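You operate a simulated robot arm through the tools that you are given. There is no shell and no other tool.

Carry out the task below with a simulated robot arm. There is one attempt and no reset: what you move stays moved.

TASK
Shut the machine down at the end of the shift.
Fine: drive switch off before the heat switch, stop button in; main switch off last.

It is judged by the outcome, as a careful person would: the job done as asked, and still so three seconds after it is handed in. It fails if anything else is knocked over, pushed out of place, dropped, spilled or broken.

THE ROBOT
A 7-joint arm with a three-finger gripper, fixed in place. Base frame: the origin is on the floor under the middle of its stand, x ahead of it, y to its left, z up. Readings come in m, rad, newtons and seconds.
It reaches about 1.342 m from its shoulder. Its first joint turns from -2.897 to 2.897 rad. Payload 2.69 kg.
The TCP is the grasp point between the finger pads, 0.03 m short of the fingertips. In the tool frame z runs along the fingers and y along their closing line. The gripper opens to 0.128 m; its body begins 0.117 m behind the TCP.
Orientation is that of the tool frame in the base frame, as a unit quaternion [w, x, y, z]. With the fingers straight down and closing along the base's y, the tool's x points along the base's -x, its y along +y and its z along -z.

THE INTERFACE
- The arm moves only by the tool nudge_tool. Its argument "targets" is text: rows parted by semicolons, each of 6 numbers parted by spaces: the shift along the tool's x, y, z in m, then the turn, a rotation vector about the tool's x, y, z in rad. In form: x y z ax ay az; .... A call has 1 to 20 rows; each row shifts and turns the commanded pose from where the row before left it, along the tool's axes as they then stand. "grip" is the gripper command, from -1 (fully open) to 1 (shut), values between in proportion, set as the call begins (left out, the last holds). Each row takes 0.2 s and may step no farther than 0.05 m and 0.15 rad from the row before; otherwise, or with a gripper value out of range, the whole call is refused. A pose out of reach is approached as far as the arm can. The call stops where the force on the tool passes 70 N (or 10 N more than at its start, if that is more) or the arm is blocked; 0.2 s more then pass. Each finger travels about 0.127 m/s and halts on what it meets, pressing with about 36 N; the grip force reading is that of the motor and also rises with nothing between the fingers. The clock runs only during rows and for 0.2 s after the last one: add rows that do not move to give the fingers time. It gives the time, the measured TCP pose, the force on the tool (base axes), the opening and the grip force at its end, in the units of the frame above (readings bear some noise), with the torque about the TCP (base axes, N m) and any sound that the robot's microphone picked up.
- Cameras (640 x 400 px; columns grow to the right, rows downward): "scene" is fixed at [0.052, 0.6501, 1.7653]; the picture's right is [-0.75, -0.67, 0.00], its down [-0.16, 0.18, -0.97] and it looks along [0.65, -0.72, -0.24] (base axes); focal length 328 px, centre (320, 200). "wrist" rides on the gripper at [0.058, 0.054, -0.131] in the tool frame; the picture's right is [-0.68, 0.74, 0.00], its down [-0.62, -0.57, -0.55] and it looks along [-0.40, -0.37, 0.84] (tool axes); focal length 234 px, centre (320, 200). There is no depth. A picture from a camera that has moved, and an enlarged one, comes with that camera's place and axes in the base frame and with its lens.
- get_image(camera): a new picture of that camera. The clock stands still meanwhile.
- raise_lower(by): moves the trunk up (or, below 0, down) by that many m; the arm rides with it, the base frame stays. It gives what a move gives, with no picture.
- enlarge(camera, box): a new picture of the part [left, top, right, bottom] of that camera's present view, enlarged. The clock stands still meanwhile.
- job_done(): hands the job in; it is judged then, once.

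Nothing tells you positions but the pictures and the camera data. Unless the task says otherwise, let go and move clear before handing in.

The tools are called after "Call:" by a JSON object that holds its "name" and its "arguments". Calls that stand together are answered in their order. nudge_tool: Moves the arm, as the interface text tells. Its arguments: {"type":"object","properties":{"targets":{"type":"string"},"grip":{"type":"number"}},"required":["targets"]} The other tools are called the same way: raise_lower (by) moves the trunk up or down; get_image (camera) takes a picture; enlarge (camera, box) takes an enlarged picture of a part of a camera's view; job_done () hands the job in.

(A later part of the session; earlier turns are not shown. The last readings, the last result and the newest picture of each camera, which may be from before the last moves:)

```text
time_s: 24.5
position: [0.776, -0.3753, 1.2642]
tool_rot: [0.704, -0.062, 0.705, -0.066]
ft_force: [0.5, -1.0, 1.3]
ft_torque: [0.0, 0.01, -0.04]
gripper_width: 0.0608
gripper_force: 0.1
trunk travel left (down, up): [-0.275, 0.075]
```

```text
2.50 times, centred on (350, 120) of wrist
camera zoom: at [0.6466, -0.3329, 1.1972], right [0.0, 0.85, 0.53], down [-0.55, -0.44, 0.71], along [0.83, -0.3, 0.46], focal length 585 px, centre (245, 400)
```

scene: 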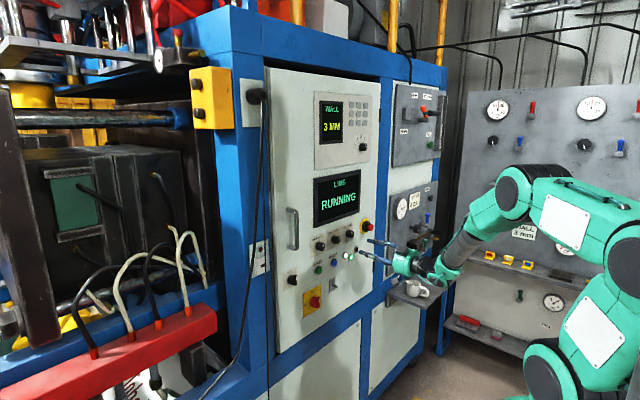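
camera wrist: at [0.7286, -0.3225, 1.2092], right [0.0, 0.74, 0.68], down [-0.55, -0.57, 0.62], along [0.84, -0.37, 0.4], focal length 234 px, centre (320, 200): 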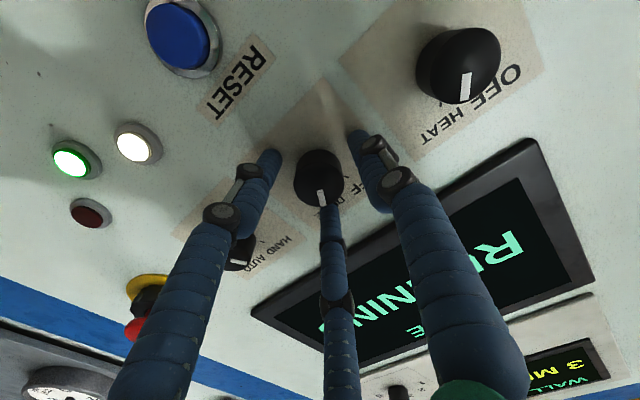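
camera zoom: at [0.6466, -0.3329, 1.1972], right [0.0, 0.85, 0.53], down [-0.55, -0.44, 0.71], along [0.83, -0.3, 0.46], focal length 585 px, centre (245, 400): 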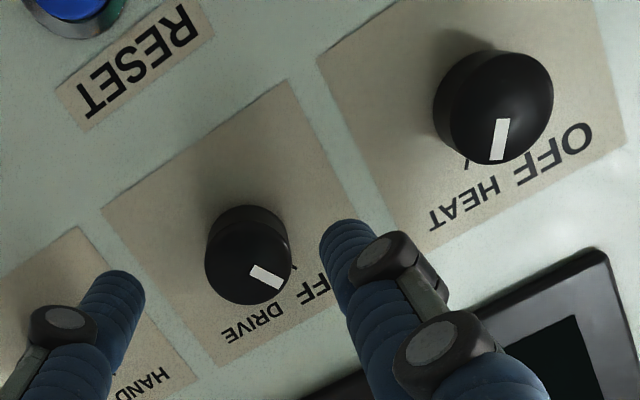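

Drive pointer is now firmly on OFF and the green lamp is out. Next is the heat knob at about (y -0.2745, z 1.265): I'll slide over, roll the tool to about +0.8 rad so the whole 60° can be done in one turn, and check alignment.

Call:
{"name": "nudge_tool", "arguments": {"targets": "-0.0063 0.033 0 0 0 0; -0.0063 0.033 0 0 0 0; -0.0062 0.033 0 0 0 0; 0 0 0 0 0 0.14; 0 0 0 0 0 0.14; 0 0 0 0 0 0.14; 0 0 0 0 0 0.14; 0 0 0 0 0 0.14; 0 0 0 0 0 0.14; 0 0 0 0 0 0.14; 0 0 0 0 0 0"}}

Call:
{"name": "enlarge", "arguments": {"camera": "wrist", "box": [240, 90, 410, 240]}}

Call:
{"name": "enlarge", "arguments": {"camera": "scene", "box": [295, 200, 395, 280]}}

```text
time_s: 26.9
position: [0.779, -0.2742, 1.2655]
tool_rot: [0.651, 0.277, 0.651, 0.275]
ft_force: [-0.4, 0.3, 0.2]
ft_torque: [0.01, -0.01, 0.03]
gripper_width: 0.0608
gripper_force: 0.0
trunk travel left (down, up): [-0.275, 0.075]
```

```text
2.67 times, centred on (325, 165) of wrist
camera zoom: at [0.6492, -0.1937, 1.2645], right [0.0, 0.03, 1.0], down [-0.55, -0.83, 0.02], along [0.83, -0.55, 0.01], focal length 624 px, centre (307, 293)
```

zoom: 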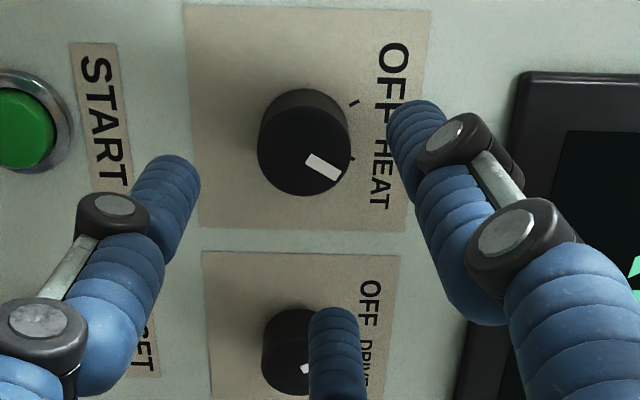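

```text
5.00 times, centred on (345, 240) of scene
camera zoom: at [0.052, 0.6501, 1.7653], right [-0.75, -0.67, 0.0], down [-0.16, 0.18, -0.97], along [0.65, -0.72, -0.24], focal length 1638 px, centre (195, 0)
```

zoom: 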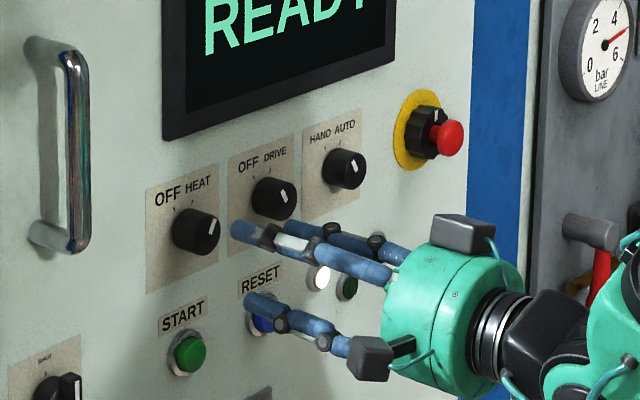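

Heat knob is nearly on axis (about 1 mm off). I'll move in, then check contact force before closing.

Call:
{"name": "nudge_tool", "arguments": {"targets": "-0.0007 -0.0007 0.02 0 0 0; 0 0 0.025 0 0 0; 0 0 0.02 0 0 0; 0 0 0.012 0 0 0; 0 0 0 0 0 0"}}

Call:
{"name": "enlarge", "arguments": {"camera": "wrist", "box": [240, 90, 410, 240]}}

Call:
{"name": "enlarge", "arguments": {"camera": "scene", "box": [295, 200, 395, 280]}}

```text
time_s: 28.1
position: [0.8564, -0.2737, 1.2649]
tool_rot: [0.652, 0.276, 0.651, 0.274]
ft_force: [-0.1, 0.1, -0.4]
ft_torque: [-0.05, -0.02, -0.04]
gripper_width: 0.0609
gripper_force: 0.0
trunk travel left (down, up): [-0.275, 0.075]
```

```text
2.67 times, centred on (325, 165) of wrist
camera zoom: at [0.7265, -0.1937, 1.2636], right [0.0, 0.03, 1.0], down [-0.55, -0.83, 0.02], along [0.83, -0.55, 0.01], focal length 624 px, centre (307, 293)
```

zoom: 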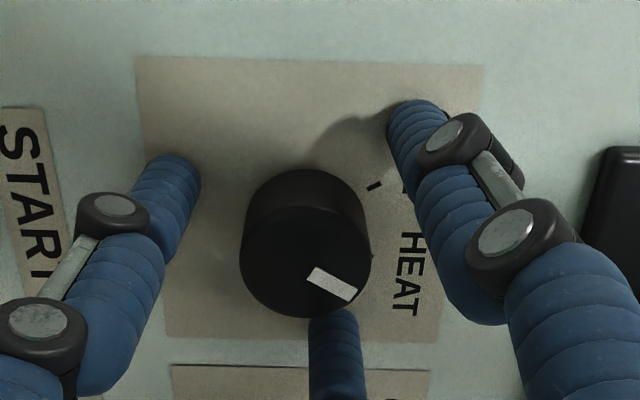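

```text
5.00 times, centred on (345, 240) of scene
camera zoom: at [0.052, 0.6501, 1.7653], right [-0.75, -0.67, 0.0], down [-0.16, 0.18, -0.97], along [0.65, -0.72, -0.24], focal length 1638 px, centre (195, 0)
```

zoom: 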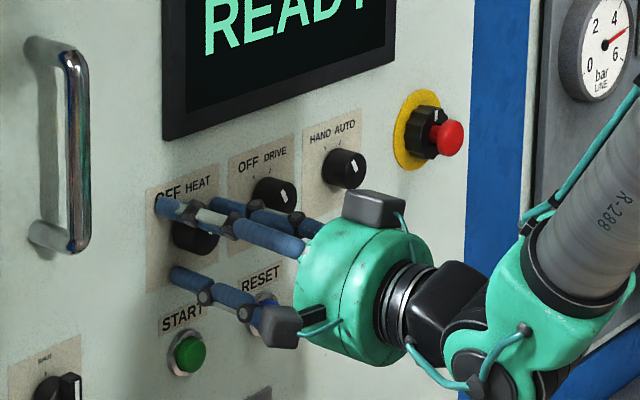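

The knob sits in the same place between the fingers as the well-centred drive grip did. Closing now.

Call:
{"name": "nudge_tool", "arguments": {"targets": "0 0 0 0 0 0; 0 0 0 0 0 0; 0 0 0 0 0 0", "grip": 0.8}}

```text
time_s: 28.9
position: [0.856, -0.274, 1.2656]
tool_rot: [0.652, 0.278, 0.65, 0.274]
ft_force: [-0.5, -11.8, 1.0]
ft_torque: [-0.09, 0.01, -0.43]
gripper_width: 0.0338
gripper_force: 15.4
trunk travel left (down, up): [-0.275, 0.075]
```

Gripped, with a slight side load (12 N toward -y). I'll ease the tool 2 mm that way to centre, then continue.

Call:
{"name": "nudge_tool", "arguments": {"targets": "-0.0013 -0.0013 0 0 0 0; 0 0 0 0 0 0"}}

```text
time_s: 29.5
position: [0.8541, -0.2759, 1.2659]
tool_rot: [0.652, 0.277, 0.651, 0.274]
ft_force: [1.8, -2.1, 0.1]
ft_torque: [0.0, -0.17, 0.29]
gripper_width: 0.0334
gripper_force: 41.4
trunk travel left (down, up): [-0.275, 0.075]
```

Side load is now negligible with a full grip. Turning counter-clockwise: 0.9 rad first, then check.

Call:
{"name": "nudge_tool", "arguments": {"targets": "0 0 0 0 0 -0.1; 0 0 0 0 0 -0.1; 0 0 0 0 0 -0.1; 0 0 0 0 0 -0.1; 0 0 0 0 0 -0.1; 0 0 0 0 0 -0.1; 0 0 0 0 0 -0.1; 0 0 0 0 0 -0.1; 0 0 0 0 0 -0.1; 0 0 0 0 0 0"}}

Call:
{"name": "enlarge", "arguments": {"camera": "scene", "box": [295, 165, 395, 280]}}

Call:
{"name": "enlarge", "arguments": {"camera": "wrist", "box": [240, 90, 410, 240]}}

```text
time_s: 31.7
position: [0.8558, -0.2769, 1.2644]
tool_rot: [0.705, -0.035, 0.707, -0.037]
ft_force: [-2.0, 27.8, -12.4]
ft_torque: [0.01, 0.47, 0.85]
gripper_width: 0.0329
gripper_force: 44.9
trunk travel left (down, up): [-0.275, 0.075]
```

```text
3.48 times, centred on (345, 222) of scene
camera zoom: at [0.052, 0.6501, 1.7653], right [-0.75, -0.67, 0.0], down [-0.16, 0.18, -0.97], along [0.65, -0.72, -0.24], focal length 1140 px, centre (233, 122)
```

zoom: 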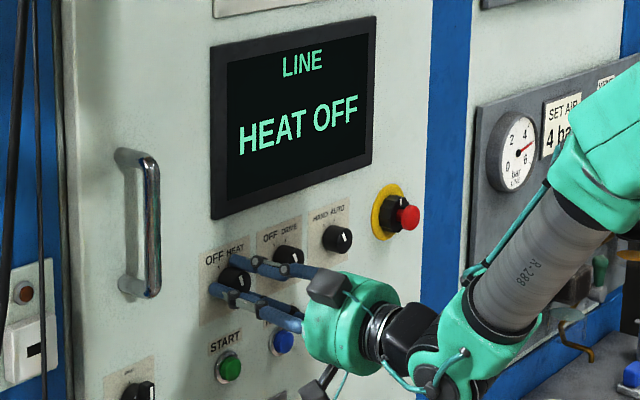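

```text
2.67 times, centred on (325, 165) of wrist
camera zoom: at [0.7254, -0.2277, 1.2025], right [0.01, 0.8, 0.6], down [-0.55, -0.5, 0.67], along [0.84, -0.33, 0.44], focal length 624 px, centre (307, 293)
```

zoom: 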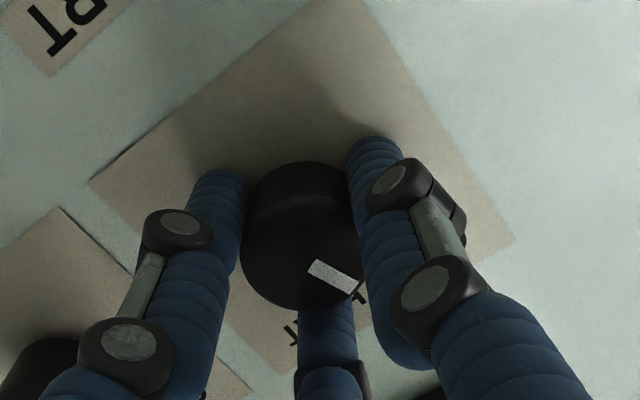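

Display reads HEAT OFF. I'll relieve the side load and finish the last ~9° to the OFF stop.

Call:
{"name": "nudge_tool", "arguments": {"targets": "0.0016 0.004 0 0 0 0; 0 0 0 0 0 -0.06; 0 0 0 0 0 -0.06; 0 0 0 0 0 0"}}

Call:
{"name": "enlarge", "arguments": {"camera": "scene", "box": [310, 225, 350, 255]}}

```text
time_s: 32.7
position: [0.8554, -0.2747, 1.265]
tool_rot: [0.703, -0.075, 0.702, -0.08]
ft_force: [-2.6, -10.7, 0.2]
ft_torque: [0.0, 0.01, -0.83]
gripper_width: 0.0328
gripper_force: 45.1
trunk travel left (down, up): [-0.275, 0.075]
```

```text
13.33 times, centred on (330, 240) of scene
camera zoom: at [0.052, 0.6501, 1.7653], right [-0.75, -0.67, 0.0], down [-0.16, 0.18, -0.97], along [0.65, -0.72, -0.24], focal length 4369 px, centre (187, -333)
```

zoom: 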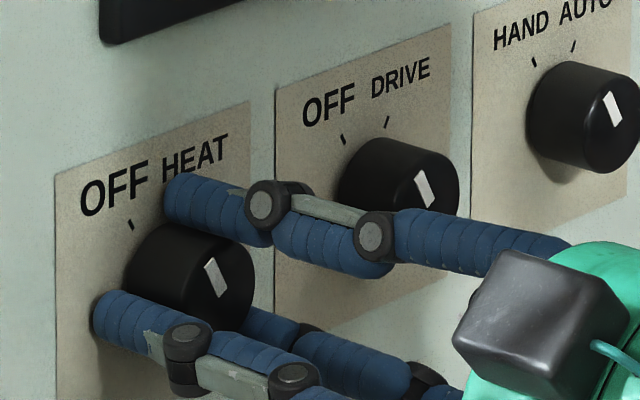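

Heat pointer is parallel to the drive's OFF pointer. I'll add a touch more turn to feel the stop and relieve the side load.

Call:
{"name": "nudge_tool", "arguments": {"targets": "0 -0.0016 0 0 0 -0.05; 0 0 0 0 0 0"}}

```text
time_s: 33.3
position: [0.8565, -0.2756, 1.2637]
tool_rot: [0.701, -0.094, 0.701, -0.096]
ft_force: [-4.7, -6.2, 3.2]
ft_torque: [0.38, -0.2, -0.16]
gripper_width: 0.033
gripper_force: 45.3
trunk travel left (down, up): [-0.275, 0.075]
```

The stop is felt (0.38 N·m). I'll relax the twist slightly, open in two steps, and verify before backing away.

Call:
{"name": "nudge_tool", "arguments": {"targets": "0 -0.0005 0 0 0 0.015; 0 0 0 0 0 0"}}

Call:
{"name": "nudge_tool", "arguments": {"targets": "0 0 0 0 0 0", "grip": 0.4}}

Call:
{"name": "nudge_tool", "arguments": {"targets": "0 0 0 0 0 0; 0 0 0 0 0 0", "grip": 0.05}}

Call:
{"name": "nudge_tool", "arguments": {"targets": "0 0 -0.02 0 0 0; 0 0 -0.03 0 0 0; 0 0 -0.04 0 0 0; 0 0 -0.04 0 0 0; 0 0 0 0 0 0"}}

Call:
{"name": "enlarge", "arguments": {"camera": "scene", "box": [310, 220, 350, 255]}}

Call:
{"name": "enlarge", "arguments": {"camera": "scene", "box": [340, 210, 390, 250]}}

Call:
{"name": "get_image", "arguments": {"camera": "wrist"}}

```text
time_s: 33.9
position: [0.856, -0.276, 1.2645]
tool_rot: [0.701, -0.089, 0.701, -0.093]
ft_force: [-6.0, -2.7, 5.6]
ft_torque: [0.0, -0.2, 0.06]
gripper_width: 0.0327
gripper_force: 45.0
trunk travel left (down, up): [-0.275, 0.075]
```

```text
time_s: 34.3
position: [0.8558, -0.2757, 1.2645]
tool_rot: [0.701, -0.088, 0.702, -0.091]
ft_force: [-0.6, 0.2, -0.2]
ft_torque: [-0.02, 0.01, 0.01]
gripper_width: 0.0386
gripper_force: 0.0
trunk travel left (down, up): [-0.275, 0.075]
```

```text
time_s: 34.9
position: [0.8559, -0.2765, 1.2642]
tool_rot: [0.701, -0.088, 0.702, -0.091]
ft_force: [0.2, 0.0, 0.0]
ft_torque: [-0.02, -0.01, 0.01]
gripper_width: 0.0608
gripper_force: 0.1
trunk travel left (down, up): [-0.275, 0.075]
```

```text
time_s: 36.1
position: [0.7262, -0.2759, 1.2658]
tool_rot: [0.701, -0.087, 0.702, -0.092]
ft_force: [0.0, -0.4, -0.1]
ft_torque: [0.03, 0.02, 0.0]
gripper_width: 0.0608
gripper_force: 0.0
trunk travel left (down, up): [-0.275, 0.075]
```

```text
11.43 times, centred on (330, 238) of scene
camera zoom: at [0.052, 0.6501, 1.7653], right [-0.75, -0.67, 0.0], down [-0.16, 0.18, -0.97], along [0.65, -0.72, -0.24], focal length 3745 px, centre (206, -229)
```

zoom: 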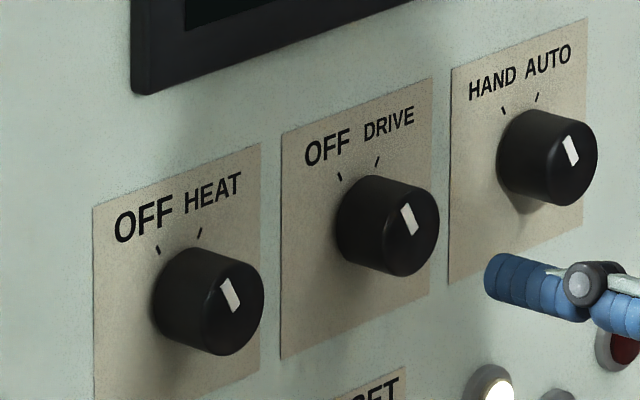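

```text
10.00 times, centred on (365, 230) of scene
camera zoom: at [0.052, 0.6501, 1.7653], right [-0.75, -0.67, 0.0], down [-0.16, 0.18, -0.97], along [0.65, -0.72, -0.24], focal length 3277 px, centre (-130, -100)
```

zoom: 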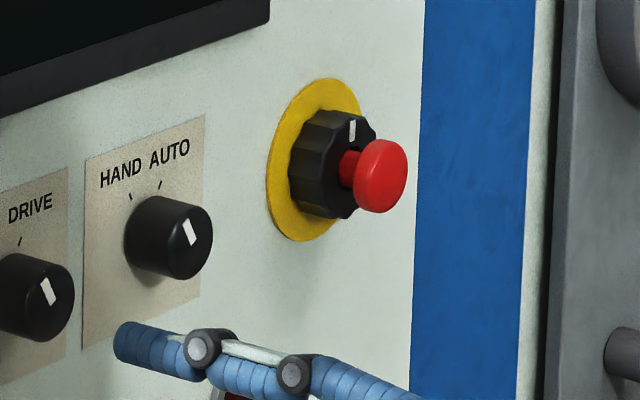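

```text
taken
camera wrist: at [0.5967, -0.2384, 1.1963], right [0.0, 0.88, 0.47], down [-0.55, -0.39, 0.74], along [0.83, -0.26, 0.48], focal length 234 px, centre (320, 200)
```

wrist: 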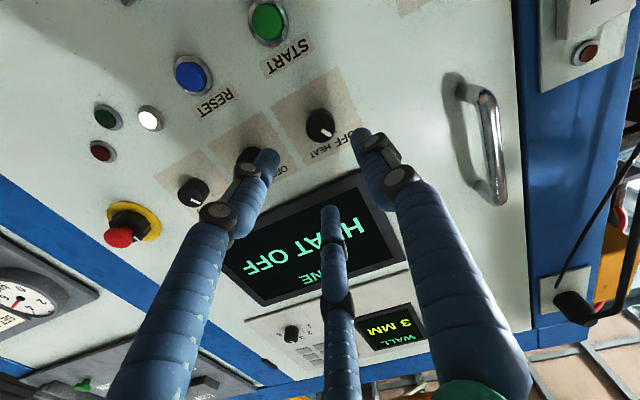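

Heat and drive are both on OFF (display shows HEAT OFF). Next is the red stop mushroom, around (0.85, -0.60, 1.268). I'll level the roll, slide across at a safe distance, close the fingers into a poker and look.

Call:
{"name": "nudge_tool", "arguments": {"targets": "0 0 0 0 0 0.09; 0 0 0 0 0 0.09; 0 -0.04 0 0 0 0; 0 -0.04 0 0 0 0; 0 -0.04 0 0 0 0; 0 -0.04 0 0 0 0; 0 -0.04 0 0 0 0; 0 -0.04 0 0 0 0; 0 -0.04 0 0 0 0; 0 -0.04 0 0 0 0; 0 0 0 0 0 0", "grip": 1}}

Call:
{"name": "get_image", "arguments": {"camera": "wrist"}}

Call:
{"name": "get_image", "arguments": {"camera": "scene"}}

```text
time_s: 38.5
position: [0.7245, -0.5988, 1.2886]
tool_rot: [0.706, -0.025, 0.707, -0.028]
ft_force: [0.0, -0.1, -0.7]
ft_torque: [-0.02, -0.03, 0.09]
gripper_width: 0.0022
gripper_force: 31.5
trunk travel left (down, up): [-0.275, 0.075]
```

```text
taken
camera wrist: at [0.5943, -0.549, 1.2275], right [0.0, 0.78, 0.62], down [-0.55, -0.52, 0.66], along [0.83, -0.34, 0.43], focal length 234 px, centre (320, 200)
```

wrist: 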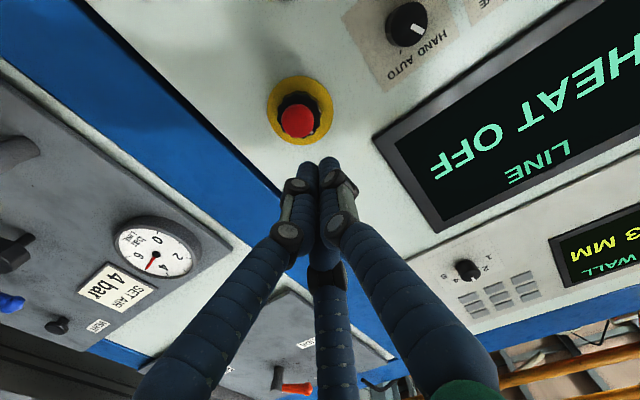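

```text
taken
```

scene: 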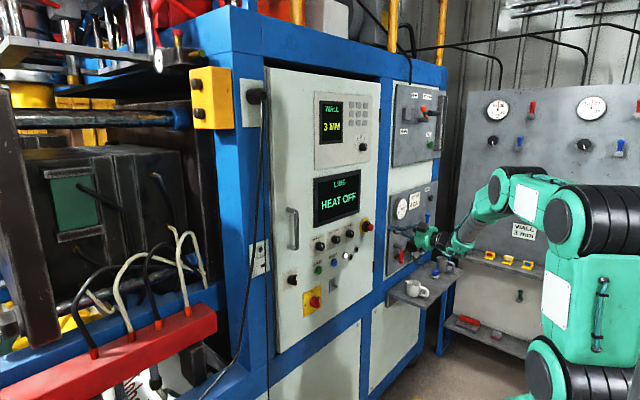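

The mushroom lies at about (0.857, -0.608, 1.265), slightly below the tool axis. I'll level the roll, align, and look closely.

Call:
{"name": "nudge_tool", "arguments": {"targets": "0 0 0 0 0 0.075; 0.0231 -0.0088 0.03 0 0 0; 0 0 0 0 0 0"}}

Call:
{"name": "enlarge", "arguments": {"camera": "wrist", "box": [240, 80, 410, 230]}}

Call:
{"name": "enlarge", "arguments": {"camera": "scene", "box": [340, 200, 420, 270]}}

```text
time_s: 39.3
position: [0.7555, -0.605, 1.2621]
tool_rot: [0.706, 0.003, 0.708, -0.002]
ft_force: [-0.7, 0.0, -0.4]
ft_torque: [-0.01, -0.1, 0.02]
gripper_width: 0.0023
gripper_force: 32.0
trunk travel left (down, up): [-0.275, 0.075]
```

```text
2.67 times, centred on (325, 155) of wrist
camera zoom: at [0.6264, -0.5502, 1.2054], right [0.0, 0.74, 0.68], down [-0.55, -0.56, 0.62], along [0.83, -0.38, 0.4], focal length 624 px, centre (307, 320)
```

zoom: 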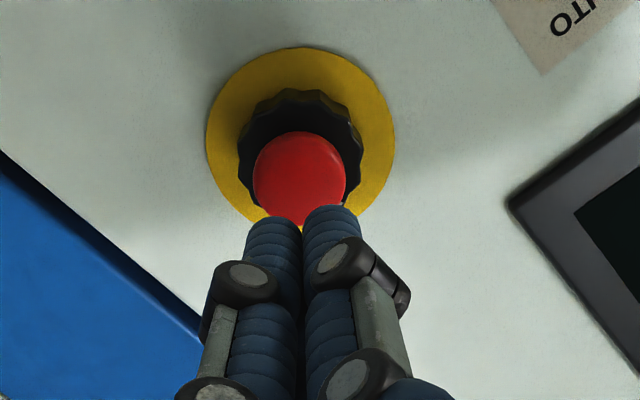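

```text
5.71 times, centred on (380, 235) of scene
camera zoom: at [0.052, 0.6501, 1.7653], right [-0.75, -0.67, 0.0], down [-0.16, 0.18, -0.97], along [0.65, -0.72, -0.24], focal length 1873 px, centre (-23, 0)
```

zoom: 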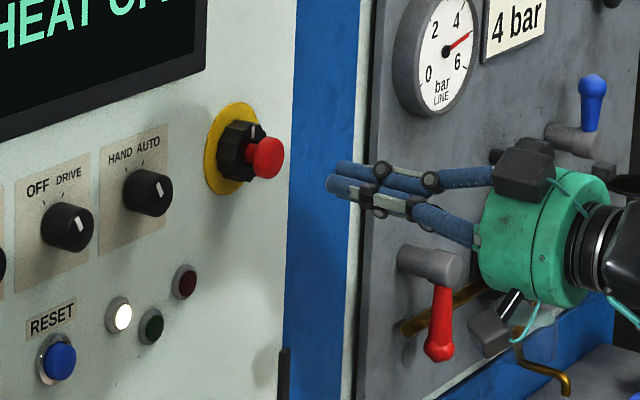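

The mushroom centre is about 8 mm right and 5 mm above the tool axis. I'll correct and approach to just short of it.

Call:
{"name": "nudge_tool", "arguments": {"targets": "-0.0045 -0.0078 0.02 0 0 0; 0 0 0.025 0 0 0; 0 0 0 0 0 0"}}

Call:
{"name": "enlarge", "arguments": {"camera": "wrist", "box": [240, 80, 410, 230]}}

Call:
{"name": "enlarge", "arguments": {"camera": "scene", "box": [345, 205, 405, 255]}}

```text
time_s: 40.1
position: [0.8015, -0.6131, 1.2704]
tool_rot: [0.706, 0.001, 0.708, -0.002]
ft_force: [0.8, 0.1, -0.2]
ft_torque: [0.03, -0.03, 0.0]
gripper_width: 0.0022
gripper_force: 31.5
trunk travel left (down, up): [-0.275, 0.075]
```

```text
2.67 times, centred on (325, 155) of wrist
camera zoom: at [0.671, -0.5596, 1.2119], right [0.0, 0.74, 0.68], down [-0.55, -0.56, 0.62], along [0.83, -0.38, 0.4], focal length 624 px, centre (307, 320)
```

zoom: 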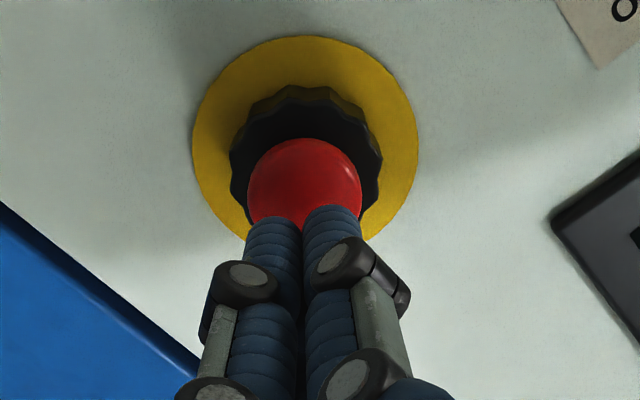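

```text
8.00 times, centred on (375, 230) of scene
camera zoom: at [0.052, 0.6501, 1.7653], right [-0.75, -0.67, 0.0], down [-0.16, 0.18, -0.97], along [0.65, -0.72, -0.24], focal length 2622 px, centre (-120, -40)
```

zoom: 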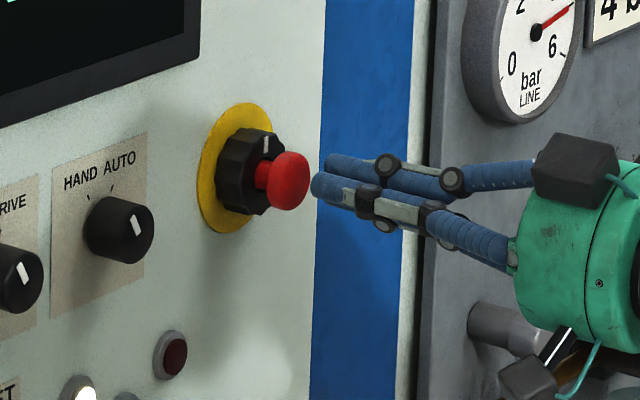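

Nearly there: the tool axis is about 4 mm high. I'll drop 3.5 mm and push in gently in small steps.

Call:
{"name": "nudge_tool", "arguments": {"targets": "0.0035 0 0.01 0 0 0; 0 0 0.01 0 0 0; 0 0 0.005 0 0 0; 0 0 0 0 0 0"}}

Call:
{"name": "enlarge", "arguments": {"camera": "scene", "box": [345, 205, 405, 255]}}

```text
time_s: 41.1
position: [0.8231, -0.6121, 1.267]
tool_rot: [0.707, 0.0, 0.708, 0.0]
ft_force: [-2.5, 0.6, -1.7]
ft_torque: [-0.02, -0.03, 0.05]
gripper_width: 0.0022
gripper_force: 31.3
trunk travel left (down, up): [-0.275, 0.075]
```

```text
8.00 times, centred on (375, 230) of scene
camera zoom: at [0.052, 0.6501, 1.7653], right [-0.75, -0.67, 0.0], down [-0.16, 0.18, -0.97], along [0.65, -0.72, -0.24], focal length 2622 px, centre (-120, -40)
```

zoom: 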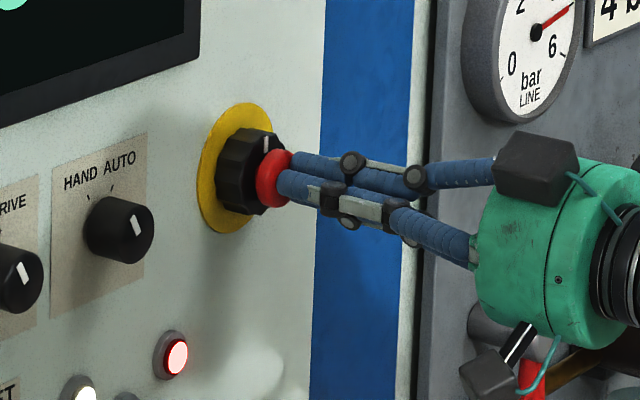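

The mushroom is going in and the red lamp has lit. I'll press a few mm further to be sure it latches.

Call:
{"name": "nudge_tool", "arguments": {"targets": "0 0 0.002 0 0 0; 0 0 0.002 0 0 0; 0 0 0 0 0 0"}}

Call:
{"name": "enlarge", "arguments": {"camera": "scene", "box": [345, 205, 405, 255]}}

```text
time_s: 41.9
position: [0.826, -0.6128, 1.2654]
tool_rot: [0.707, 0.004, 0.708, -0.002]
ft_force: [-21.2, 0.3, -4.1]
ft_torque: [-0.1, 0.13, 0.07]
gripper_width: 0.0061
gripper_force: 31.8
trunk travel left (down, up): [-0.275, 0.075]
```

```text
8.00 times, centred on (375, 230) of scene
camera zoom: at [0.052, 0.6501, 1.7653], right [-0.75, -0.67, 0.0], down [-0.16, 0.18, -0.97], along [0.65, -0.72, -0.24], focal length 2622 px, centre (-120, -40)
```

zoom: 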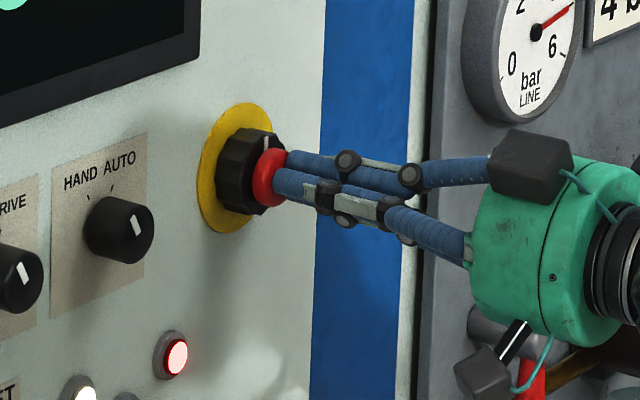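

It's at the end of its travel (21 N). I'll back straight off and check that it stays in.

Call:
{"name": "nudge_tool", "arguments": {"targets": "0 0 -0.02 0 0 0; 0 0 -0.04 0 0 0; 0 0 -0.04 0 0 0; 0 0 0 0 0 0"}}

Call:
{"name": "enlarge", "arguments": {"camera": "scene", "box": [345, 205, 405, 255]}}

Call:
{"name": "enlarge", "arguments": {"camera": "scene", "box": [280, 160, 400, 330]}}

Call:
{"name": "enlarge", "arguments": {"camera": "wrist", "box": [240, 80, 410, 230]}}

```text
time_s: 42.9
position: [0.7258, -0.6077, 1.2695]
tool_rot: [0.707, 0.002, 0.707, -0.002]
ft_force: [-0.8, -0.5, 0.4]
ft_torque: [0.02, 0.0, 0.0]
gripper_width: 0.002
gripper_force: 31.3
trunk travel left (down, up): [-0.275, 0.075]
```

```text
8.00 times, centred on (375, 230) of scene
camera zoom: at [0.052, 0.6501, 1.7653], right [-0.75, -0.67, 0.0], down [-0.16, 0.18, -0.97], along [0.65, -0.72, -0.24], focal length 2622 px, centre (-120, -40)
```

zoom: 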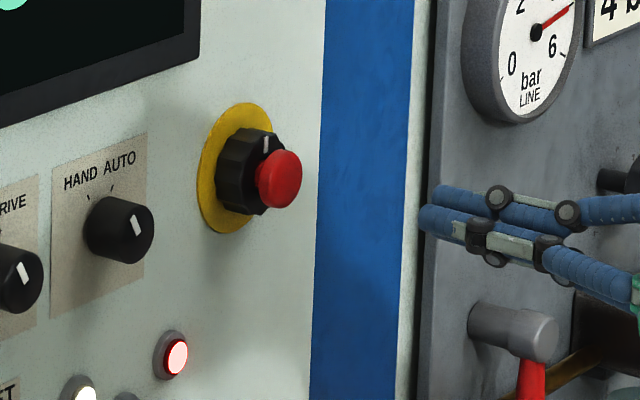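

```text
2.35 times, centred on (340, 245) of scene
camera zoom: at [0.052, 0.6501, 1.7653], right [-0.75, -0.67, 0.0], down [-0.16, 0.18, -0.97], along [0.65, -0.72, -0.24], focal length 771 px, centre (273, 94)
```

zoom: 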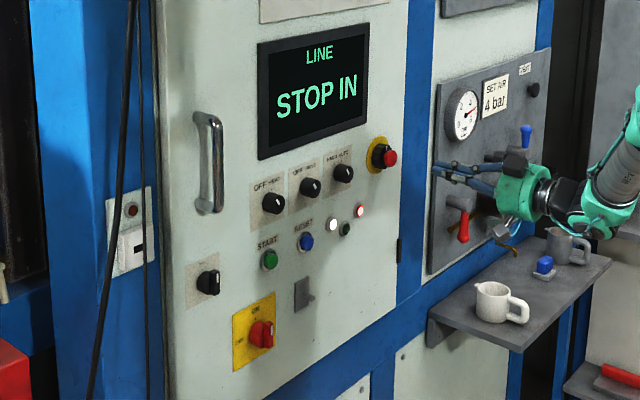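

```text
2.67 times, centred on (325, 155) of wrist
camera zoom: at [0.5963, -0.5533, 1.2111], right [0.0, 0.74, 0.68], down [-0.55, -0.56, 0.62], along [0.83, -0.37, 0.4], focal length 624 px, centre (307, 320)
```

zoom: 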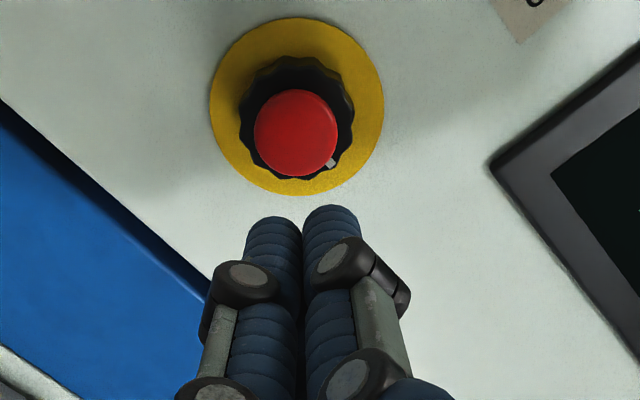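

The display now reads STOP IN and the mushroom stays latched. Last is the red main switch at roughly (y -0.215, z 1.045). I'll move there at a safe distance with the fingers partly open and look.

Call:
{"name": "nudge_tool", "arguments": {"targets": "0.02 0.0355 0 0 0 0; 0.02 0.0355 0 0 0 0; 0.02 0.0355 0 0 0 0; 0.02 0.0355 0 0 0 0; 0.02 0.0355 0 0 0 0; 0.02 0.0355 0 0 0 0; 0.02 0.0355 0 0 0 0; 0.02 0.0355 0 0 0 0; 0.02 0.0355 0 0 0 0; 0.02 0.0355 0 0 0 0; 0.02 0.0355 0 0 0 0; 0 0 0 0 0 0", "grip": -0.1}}

Call:
{"name": "get_image", "arguments": {"camera": "wrist"}}

Call:
{"name": "get_image", "arguments": {"camera": "scene"}}

```text
time_s: 45.5
position: [0.7295, -0.2163, 1.0477]
tool_rot: [0.707, 0.002, 0.708, -0.003]
ft_force: [0.6, 0.4, -0.7]
ft_torque: [0.01, -0.06, -0.04]
gripper_width: 0.0704
gripper_force: 0.2
trunk travel left (down, up): [-0.275, 0.075]
```

```text
taken
camera wrist: at [0.5995, -0.1628, 0.9898], right [0.0, 0.74, 0.68], down [-0.55, -0.56, 0.62], along [0.83, -0.38, 0.4], focal length 234 px, centre (320, 200)
```

wrist: 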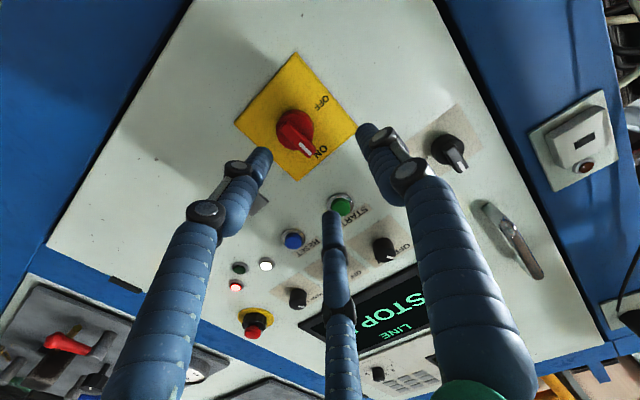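

```text
taken
```

scene: 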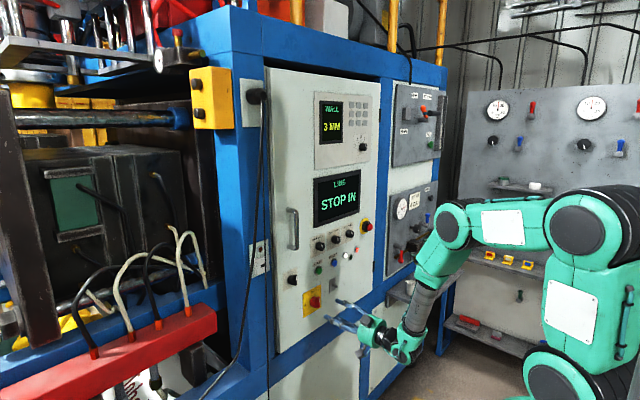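

Call:
{"name": "enlarge", "arguments": {"camera": "wrist", "box": [230, 50, 370, 190]}}

Call:
{"name": "enlarge", "arguments": {"camera": "scene", "box": [280, 260, 360, 330]}}

```text
2.86 times, centred on (300, 120) of wrist
camera zoom: at [0.5995, -0.1628, 0.9898], right [0.0, 0.74, 0.68], down [-0.55, -0.56, 0.62], along [0.83, -0.38, 0.4], focal length 669 px, centre (377, 429)
```

zoom: 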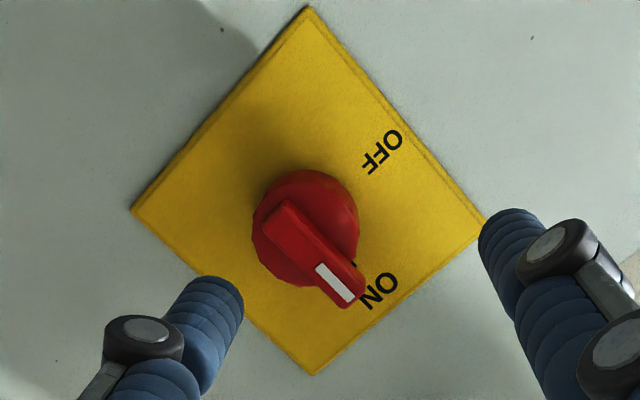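

```text
5.71 times, centred on (320, 295) of scene
camera zoom: at [0.052, 0.6501, 1.7653], right [-0.75, -0.67, 0.0], down [-0.16, 0.18, -0.97], along [0.65, -0.72, -0.24], focal length 1873 px, centre (320, -343)
```

zoom: 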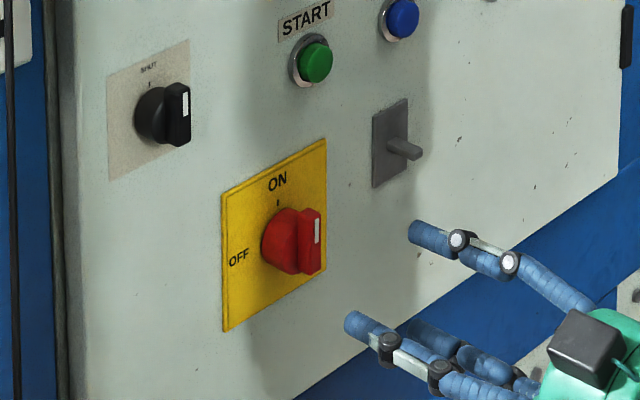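

The main switch bar is vertical at ON, centred at about (y -0.244, z 1.032). I'll roll the tool +90° so one finger lies in line with the bar and two flank it, leaving room to turn 90° counter-clockwise, and align.

Call:
{"name": "nudge_tool", "arguments": {"targets": "0 0 0 0 0 0.1428; 0 0 0 0 0 0.1428; 0 0 0 0 0 0.1428; 0 0 0 0 0 0.1428; 0 0 0 0 0 0.1428; 0 0 0 0 0 0.1428; 0 0 0 0 0 0.1428; 0 0 0 0 0 0.1428; 0 0 0 0 0 0.1428; 0 0 0 0 0 0.1428; 0 0 0 0 0 0.1428; -0.027 -0.0157 0.03 0 0 0; 0 0 0 0 0 0"}}

Call:
{"name": "get_image", "arguments": {"camera": "wrist"}}

Call:
{"name": "enlarge", "arguments": {"camera": "wrist", "box": [240, 90, 410, 240]}}

Call:
{"name": "enlarge", "arguments": {"camera": "scene", "box": [290, 265, 370, 325]}}

```text
time_s: 48.3
position: [0.7617, -0.2468, 1.0313]
tool_rot: [0.501, 0.502, 0.499, 0.498]
ft_force: [1.0, -0.4, -1.0]
ft_torque: [0.02, -0.09, 0.04]
gripper_width: 0.0701
gripper_force: 0.1
trunk travel left (down, up): [-0.275, 0.075]
```

```text
taken
camera wrist: at [0.6319, -0.188, 1.0862], right [0.0, -0.68, 0.74], down [-0.55, -0.61, -0.57], along [0.83, -0.41, -0.37], focal length 234 px, centre (320, 200)
```

wrist: 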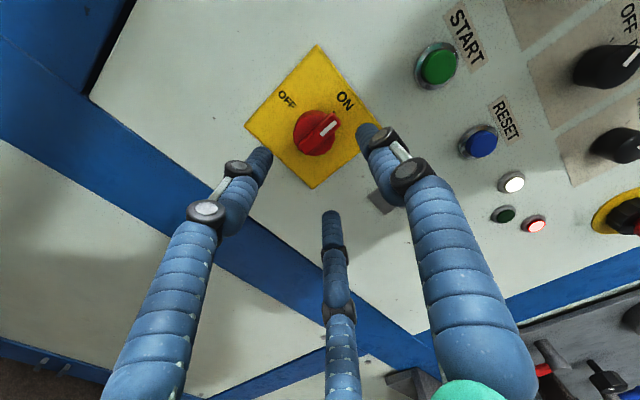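

```text
2.67 times, centred on (325, 165) of wrist
camera zoom: at [0.6319, -0.188, 1.0862], right [0.0, -0.68, 0.74], down [-0.55, -0.61, -0.57], along [0.83, -0.41, -0.37], focal length 624 px, centre (307, 293)
```

zoom: 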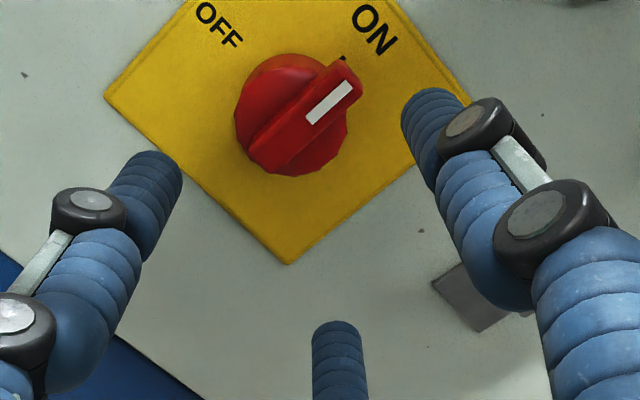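

```text
6.67 times, centred on (330, 295) of scene
camera zoom: at [0.052, 0.6501, 1.7653], right [-0.75, -0.67, 0.0], down [-0.16, 0.18, -0.97], along [0.65, -0.72, -0.24], focal length 2185 px, centre (253, -433)
```

zoom: 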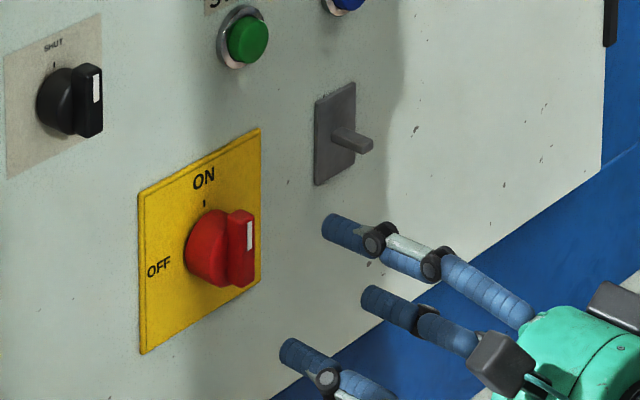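

The bar centre is about 3–4 mm left and 6 mm above the tool axis. I'll correct and approach to a closer standoff for a final check.

Call:
{"name": "nudge_tool", "arguments": {"targets": "0.004 0.006 0.02 0 0 0; 0 0 0.02 0 0 0; 0 0 0 0 0 0"}}

Call:
{"name": "enlarge", "arguments": {"camera": "wrist", "box": [240, 90, 410, 240]}}

Call:
{"name": "enlarge", "arguments": {"camera": "scene", "box": [295, 275, 345, 315]}}

```text
time_s: 49.1
position: [0.8009, -0.2414, 1.0381]
tool_rot: [0.501, 0.502, 0.499, 0.498]
ft_force: [0.5, -0.1, -0.1]
ft_torque: [0.03, -0.01, -0.02]
gripper_width: 0.0703
gripper_force: 0.1
trunk travel left (down, up): [-0.275, 0.075]
```

```text
2.67 times, centred on (325, 165) of wrist
camera zoom: at [0.6714, -0.1831, 1.0919], right [0.0, -0.68, 0.74], down [-0.55, -0.61, -0.56], along [0.83, -0.41, -0.37], focal length 624 px, centre (307, 293)
```

zoom: 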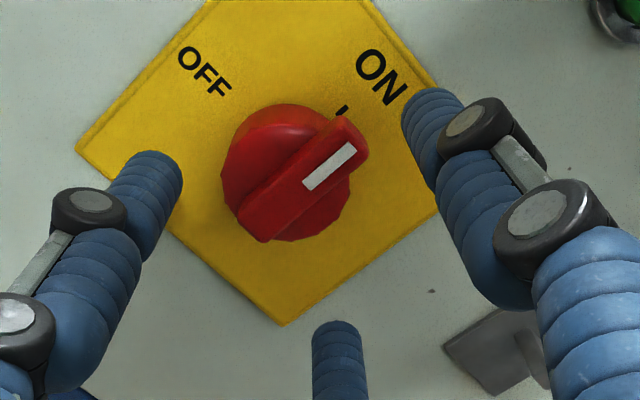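

```text
10.00 times, centred on (320, 295) of scene
camera zoom: at [0.052, 0.6501, 1.7653], right [-0.75, -0.67, 0.0], down [-0.16, 0.18, -0.97], along [0.65, -0.72, -0.24], focal length 3277 px, centre (320, -750)
```

zoom: 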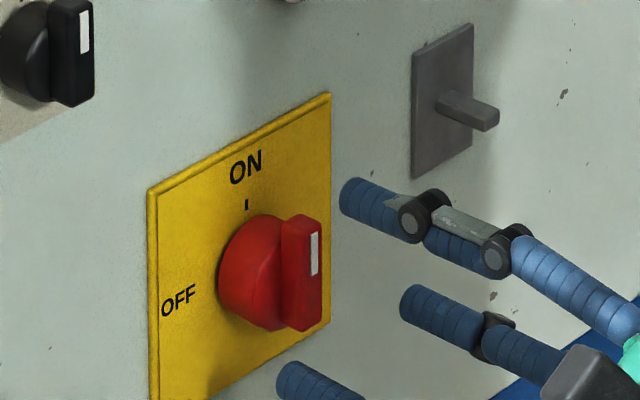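

Alignment looks good (within ~2 mm). I'll advance so the fingertips overlap the bar but stay off the panel.

Call:
{"name": "nudge_tool", "arguments": {"targets": "0 0 0.015 0 0 0; 0 0 0.014 0 0 0; 0 0 0.01 0 0 0; 0 0 0 0 0 0"}}

Call:
{"name": "enlarge", "arguments": {"camera": "wrist", "box": [240, 90, 410, 240]}}

Call:
{"name": "enlarge", "arguments": {"camera": "scene", "box": [295, 275, 345, 315]}}

```text
time_s: 50.1
position: [0.8396, -0.243, 1.0368]
tool_rot: [0.501, 0.502, 0.498, 0.499]
ft_force: [-0.6, 0.5, 1.1]
ft_torque: [-0.01, 0.0, -0.02]
gripper_width: 0.0702
gripper_force: 0.0
trunk travel left (down, up): [-0.275, 0.075]
```

```text
2.67 times, centred on (325, 165) of wrist
camera zoom: at [0.7096, -0.1837, 1.091], right [0.0, -0.68, 0.74], down [-0.55, -0.61, -0.56], along [0.83, -0.41, -0.37], focal length 624 px, centre (307, 293)
```

zoom: 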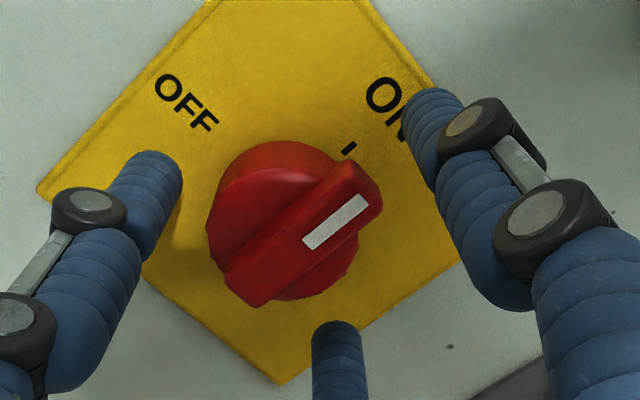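

```text
10.00 times, centred on (320, 295) of scene
camera zoom: at [0.052, 0.6501, 1.7653], right [-0.75, -0.67, 0.0], down [-0.16, 0.18, -0.97], along [0.65, -0.72, -0.24], focal length 3277 px, centre (320, -750)
```

zoom: 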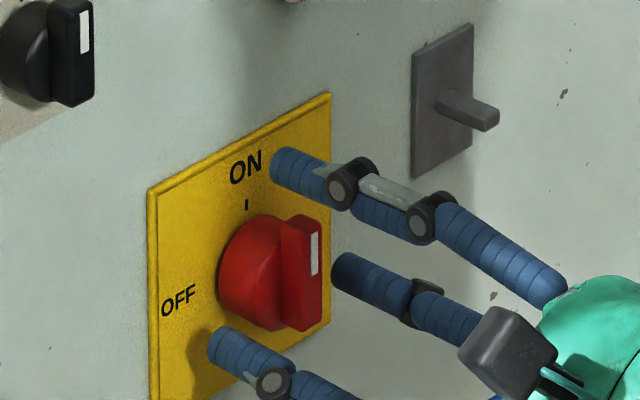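

The bar is centred between the three fingers with about 15 mm overlap. Closing on it now.

Call:
{"name": "nudge_tool", "arguments": {"targets": "0 0 0 0 0 0; 0 0 0 0 0 0; 0 0 0 0 0 0", "grip": 0.9}}

Call:
{"name": "enlarge", "arguments": {"camera": "wrist", "box": [240, 90, 410, 240]}}

Call:
{"name": "enlarge", "arguments": {"camera": "scene", "box": [295, 275, 345, 315]}}

```text
time_s: 50.9
position: [0.8393, -0.24, 1.0365]
tool_rot: [0.501, 0.5, 0.5, 0.499]
ft_force: [-1.3, 21.1, -1.6]
ft_torque: [0.12, 0.13, 0.91]
gripper_width: 0.0463
gripper_force: 45.2
trunk travel left (down, up): [-0.275, 0.075]
```

```text
2.67 times, centred on (325, 165) of wrist
camera zoom: at [0.7092, -0.1818, 1.0907], right [0.0, -0.68, 0.74], down [-0.55, -0.62, -0.56], along [0.83, -0.41, -0.37], focal length 624 px, centre (307, 293)
```

zoom: 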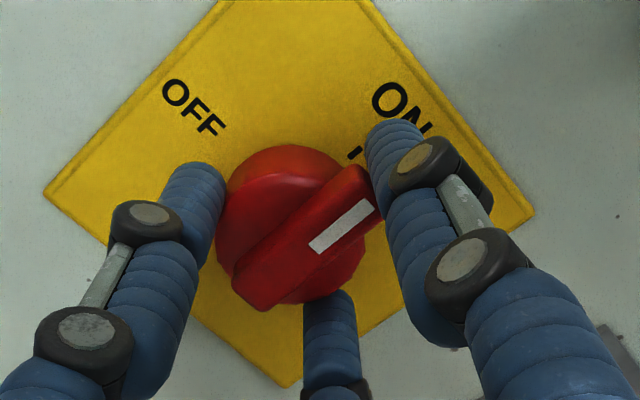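

```text
10.00 times, centred on (320, 295) of scene
camera zoom: at [0.052, 0.6501, 1.7653], right [-0.75, -0.67, 0.0], down [-0.16, 0.18, -0.97], along [0.65, -0.72, -0.24], focal length 3277 px, centre (320, -750)
```

zoom: 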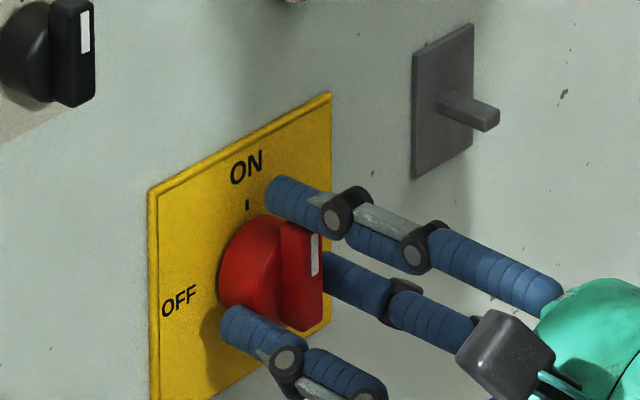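

The fingers hold the knob (46 mm). I'll relieve the 21 N side load by shifting 3 mm left, then begin the turn and see whether it follows.

Call:
{"name": "nudge_tool", "arguments": {"targets": "0.003 0 0 0 0 0; 0 0 0 0 0 0"}}

Call:
{"name": "nudge_tool", "arguments": {"targets": "0 0 0 0 0 -0.1; 0 0 0 0 0 -0.1; 0 0 0 0 0 -0.1; 0 0 0 0 0 0"}}

Call:
{"name": "enlarge", "arguments": {"camera": "wrist", "box": [240, 90, 410, 240]}}

Call:
{"name": "enlarge", "arguments": {"camera": "scene", "box": [295, 275, 345, 315]}}

```text
time_s: 51.5
position: [0.8386, -0.24, 1.0359]
tool_rot: [0.501, 0.502, 0.499, 0.497]
ft_force: [-6.9, 6.2, -2.8]
ft_torque: [0.05, 0.32, -0.18]
gripper_width: 0.0457
gripper_force: 44.9
trunk travel left (down, up): [-0.275, 0.075]
```

```text
time_s: 52.5
position: [0.8382, -0.2384, 1.0371]
tool_rot: [0.57, 0.42, 0.57, 0.418]
ft_force: [-1.5, 20.6, -5.5]
ft_torque: [0.17, 0.45, 0.86]
gripper_width: 0.0461
gripper_force: 44.8
trunk travel left (down, up): [-0.275, 0.075]
```

```text
2.67 times, centred on (325, 165) of wrist
camera zoom: at [0.7092, -0.1666, 1.0708], right [0.0, -0.43, 0.9], down [-0.55, -0.75, -0.36], along [0.83, -0.5, -0.24], focal length 624 px, centre (307, 293)
```

zoom: 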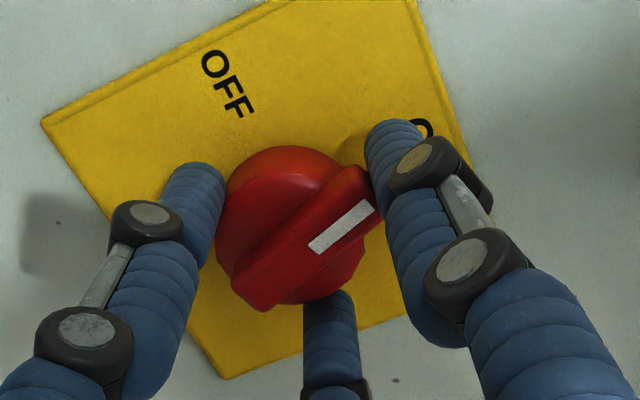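

```text
10.00 times, centred on (320, 295) of scene
camera zoom: at [0.052, 0.6501, 1.7653], right [-0.75, -0.67, 0.0], down [-0.16, 0.18, -0.97], along [0.65, -0.72, -0.24], focal length 3277 px, centre (320, -750)
```

zoom: 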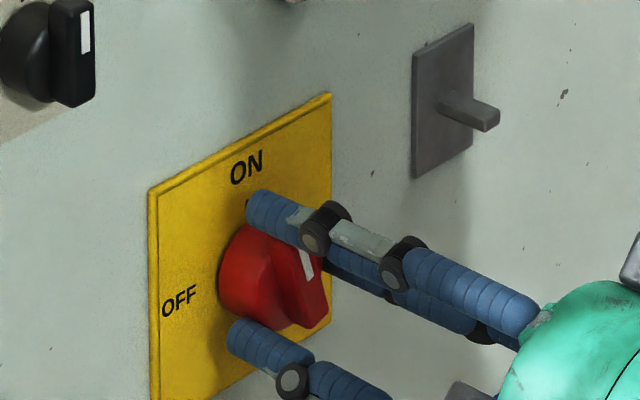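

The switch follows the tool. I'll relieve the side load and continue the turn.

Call:
{"name": "nudge_tool", "arguments": {"targets": "0.0028 0.0009 0 0 0 0; 0 0 0 0 0 -0.11; 0 0 0 0 0 -0.11; 0 0 0 0 0 -0.11; 0 0 0 0 0 -0.11; 0 0 0 0 0 -0.11; 0 0 0 0 0 0"}}

Call:
{"name": "enlarge", "arguments": {"camera": "scene", "box": [295, 275, 345, 315]}}

```text
time_s: 54.1
position: [0.8379, -0.2337, 1.035]
tool_rot: [0.661, 0.25, 0.663, 0.247]
ft_force: [-2.1, 30.0, -16.4]
ft_torque: [0.23, 0.34, 0.99]
gripper_width: 0.0464
gripper_force: 45.3
trunk travel left (down, up): [-0.275, 0.075]
```

```text
10.00 times, centred on (320, 295) of scene
camera zoom: at [0.052, 0.6501, 1.7653], right [-0.75, -0.67, 0.0], down [-0.16, 0.18, -0.97], along [0.65, -0.72, -0.24], focal length 3277 px, centre (320, -750)
```

zoom: 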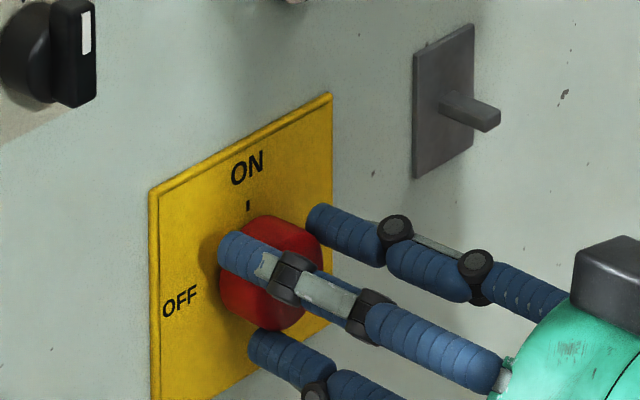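

It's turning well (over half way); the slightly off-centre hold causes some side load, so I'll shift to relieve it and continue.

Call:
{"name": "nudge_tool", "arguments": {"targets": "0.0049 0.001 0 0 0 0; 0 0 0 0 0 -0.1; 0 0 0 0 0 -0.1; 0 0 0 0 0 -0.1; 0 0 0 0 0 0"}}

```text
time_s: 55.3
position: [0.839, -0.235, 1.0327]
tool_rot: [0.691, 0.15, 0.692, 0.145]
ft_force: [-2.7, 4.3, -16.0]
ft_torque: [0.09, 0.49, -0.52]
gripper_width: 0.0463
gripper_force: 44.4
trunk travel left (down, up): [-0.275, 0.075]
```

Side load in y is gone; I'll ease down 3 mm and carry on to the full 90°.

Call:
{"name": "nudge_tool", "arguments": {"targets": "0.0027 -0.0012 0 0 0 0; 0 0 0 0 0 -0.1; 0 0 0 0 0 -0.1; 0 0 0 0 0 -0.1; 0 0 0 0 0 0"}}

Call:
{"name": "enlarge", "arguments": {"camera": "wrist", "box": [240, 90, 410, 240]}}

Call:
{"name": "enlarge", "arguments": {"camera": "scene", "box": [280, 160, 400, 330]}}

```text
time_s: 56.5
position: [0.8396, -0.2342, 1.0309]
tool_rot: [0.706, 0.043, 0.706, 0.04]
ft_force: [3.0, -4.1, -4.5]
ft_torque: [0.08, -0.06, 0.35]
gripper_width: 0.0458
gripper_force: 44.9
trunk travel left (down, up): [-0.275, 0.075]
```

```text
2.67 times, centred on (325, 165) of wrist
camera zoom: at [0.7095, -0.173, 0.9798], right [0.0, 0.65, 0.76], down [-0.55, -0.63, 0.54], along [0.83, -0.42, 0.36], focal length 624 px, centre (307, 293)
```

zoom: 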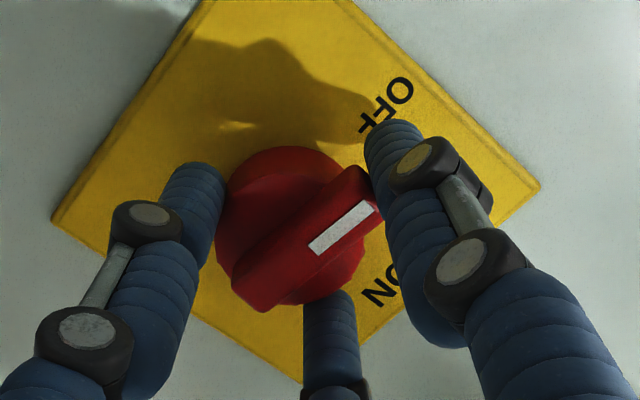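

```text
2.35 times, centred on (340, 245) of scene
camera zoom: at [0.052, 0.6501, 1.7653], right [-0.75, -0.67, 0.0], down [-0.16, 0.18, -0.97], along [0.65, -0.72, -0.24], focal length 771 px, centre (273, 94)
```

zoom: 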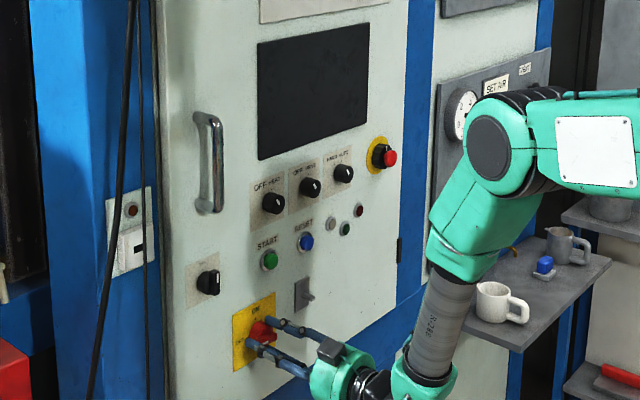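

The display and lamps have gone dark: the main is off. I'll finish the last ~7° to the stop.

Call:
{"name": "nudge_tool", "arguments": {"targets": "0 0 0 0 0 -0.06; 0 0 0 0 0 -0.06; 0 0 0 0 0 0"}}

```text
time_s: 57.3
position: [0.8382, -0.2334, 1.0308]
tool_rot: [0.707, 0.002, 0.708, -0.002]
ft_force: [0.7, -4.8, -8.3]
ft_torque: [0.38, 0.37, -0.07]
gripper_width: 0.0462
gripper_force: 44.8
trunk travel left (down, up): [-0.275, 0.075]
```

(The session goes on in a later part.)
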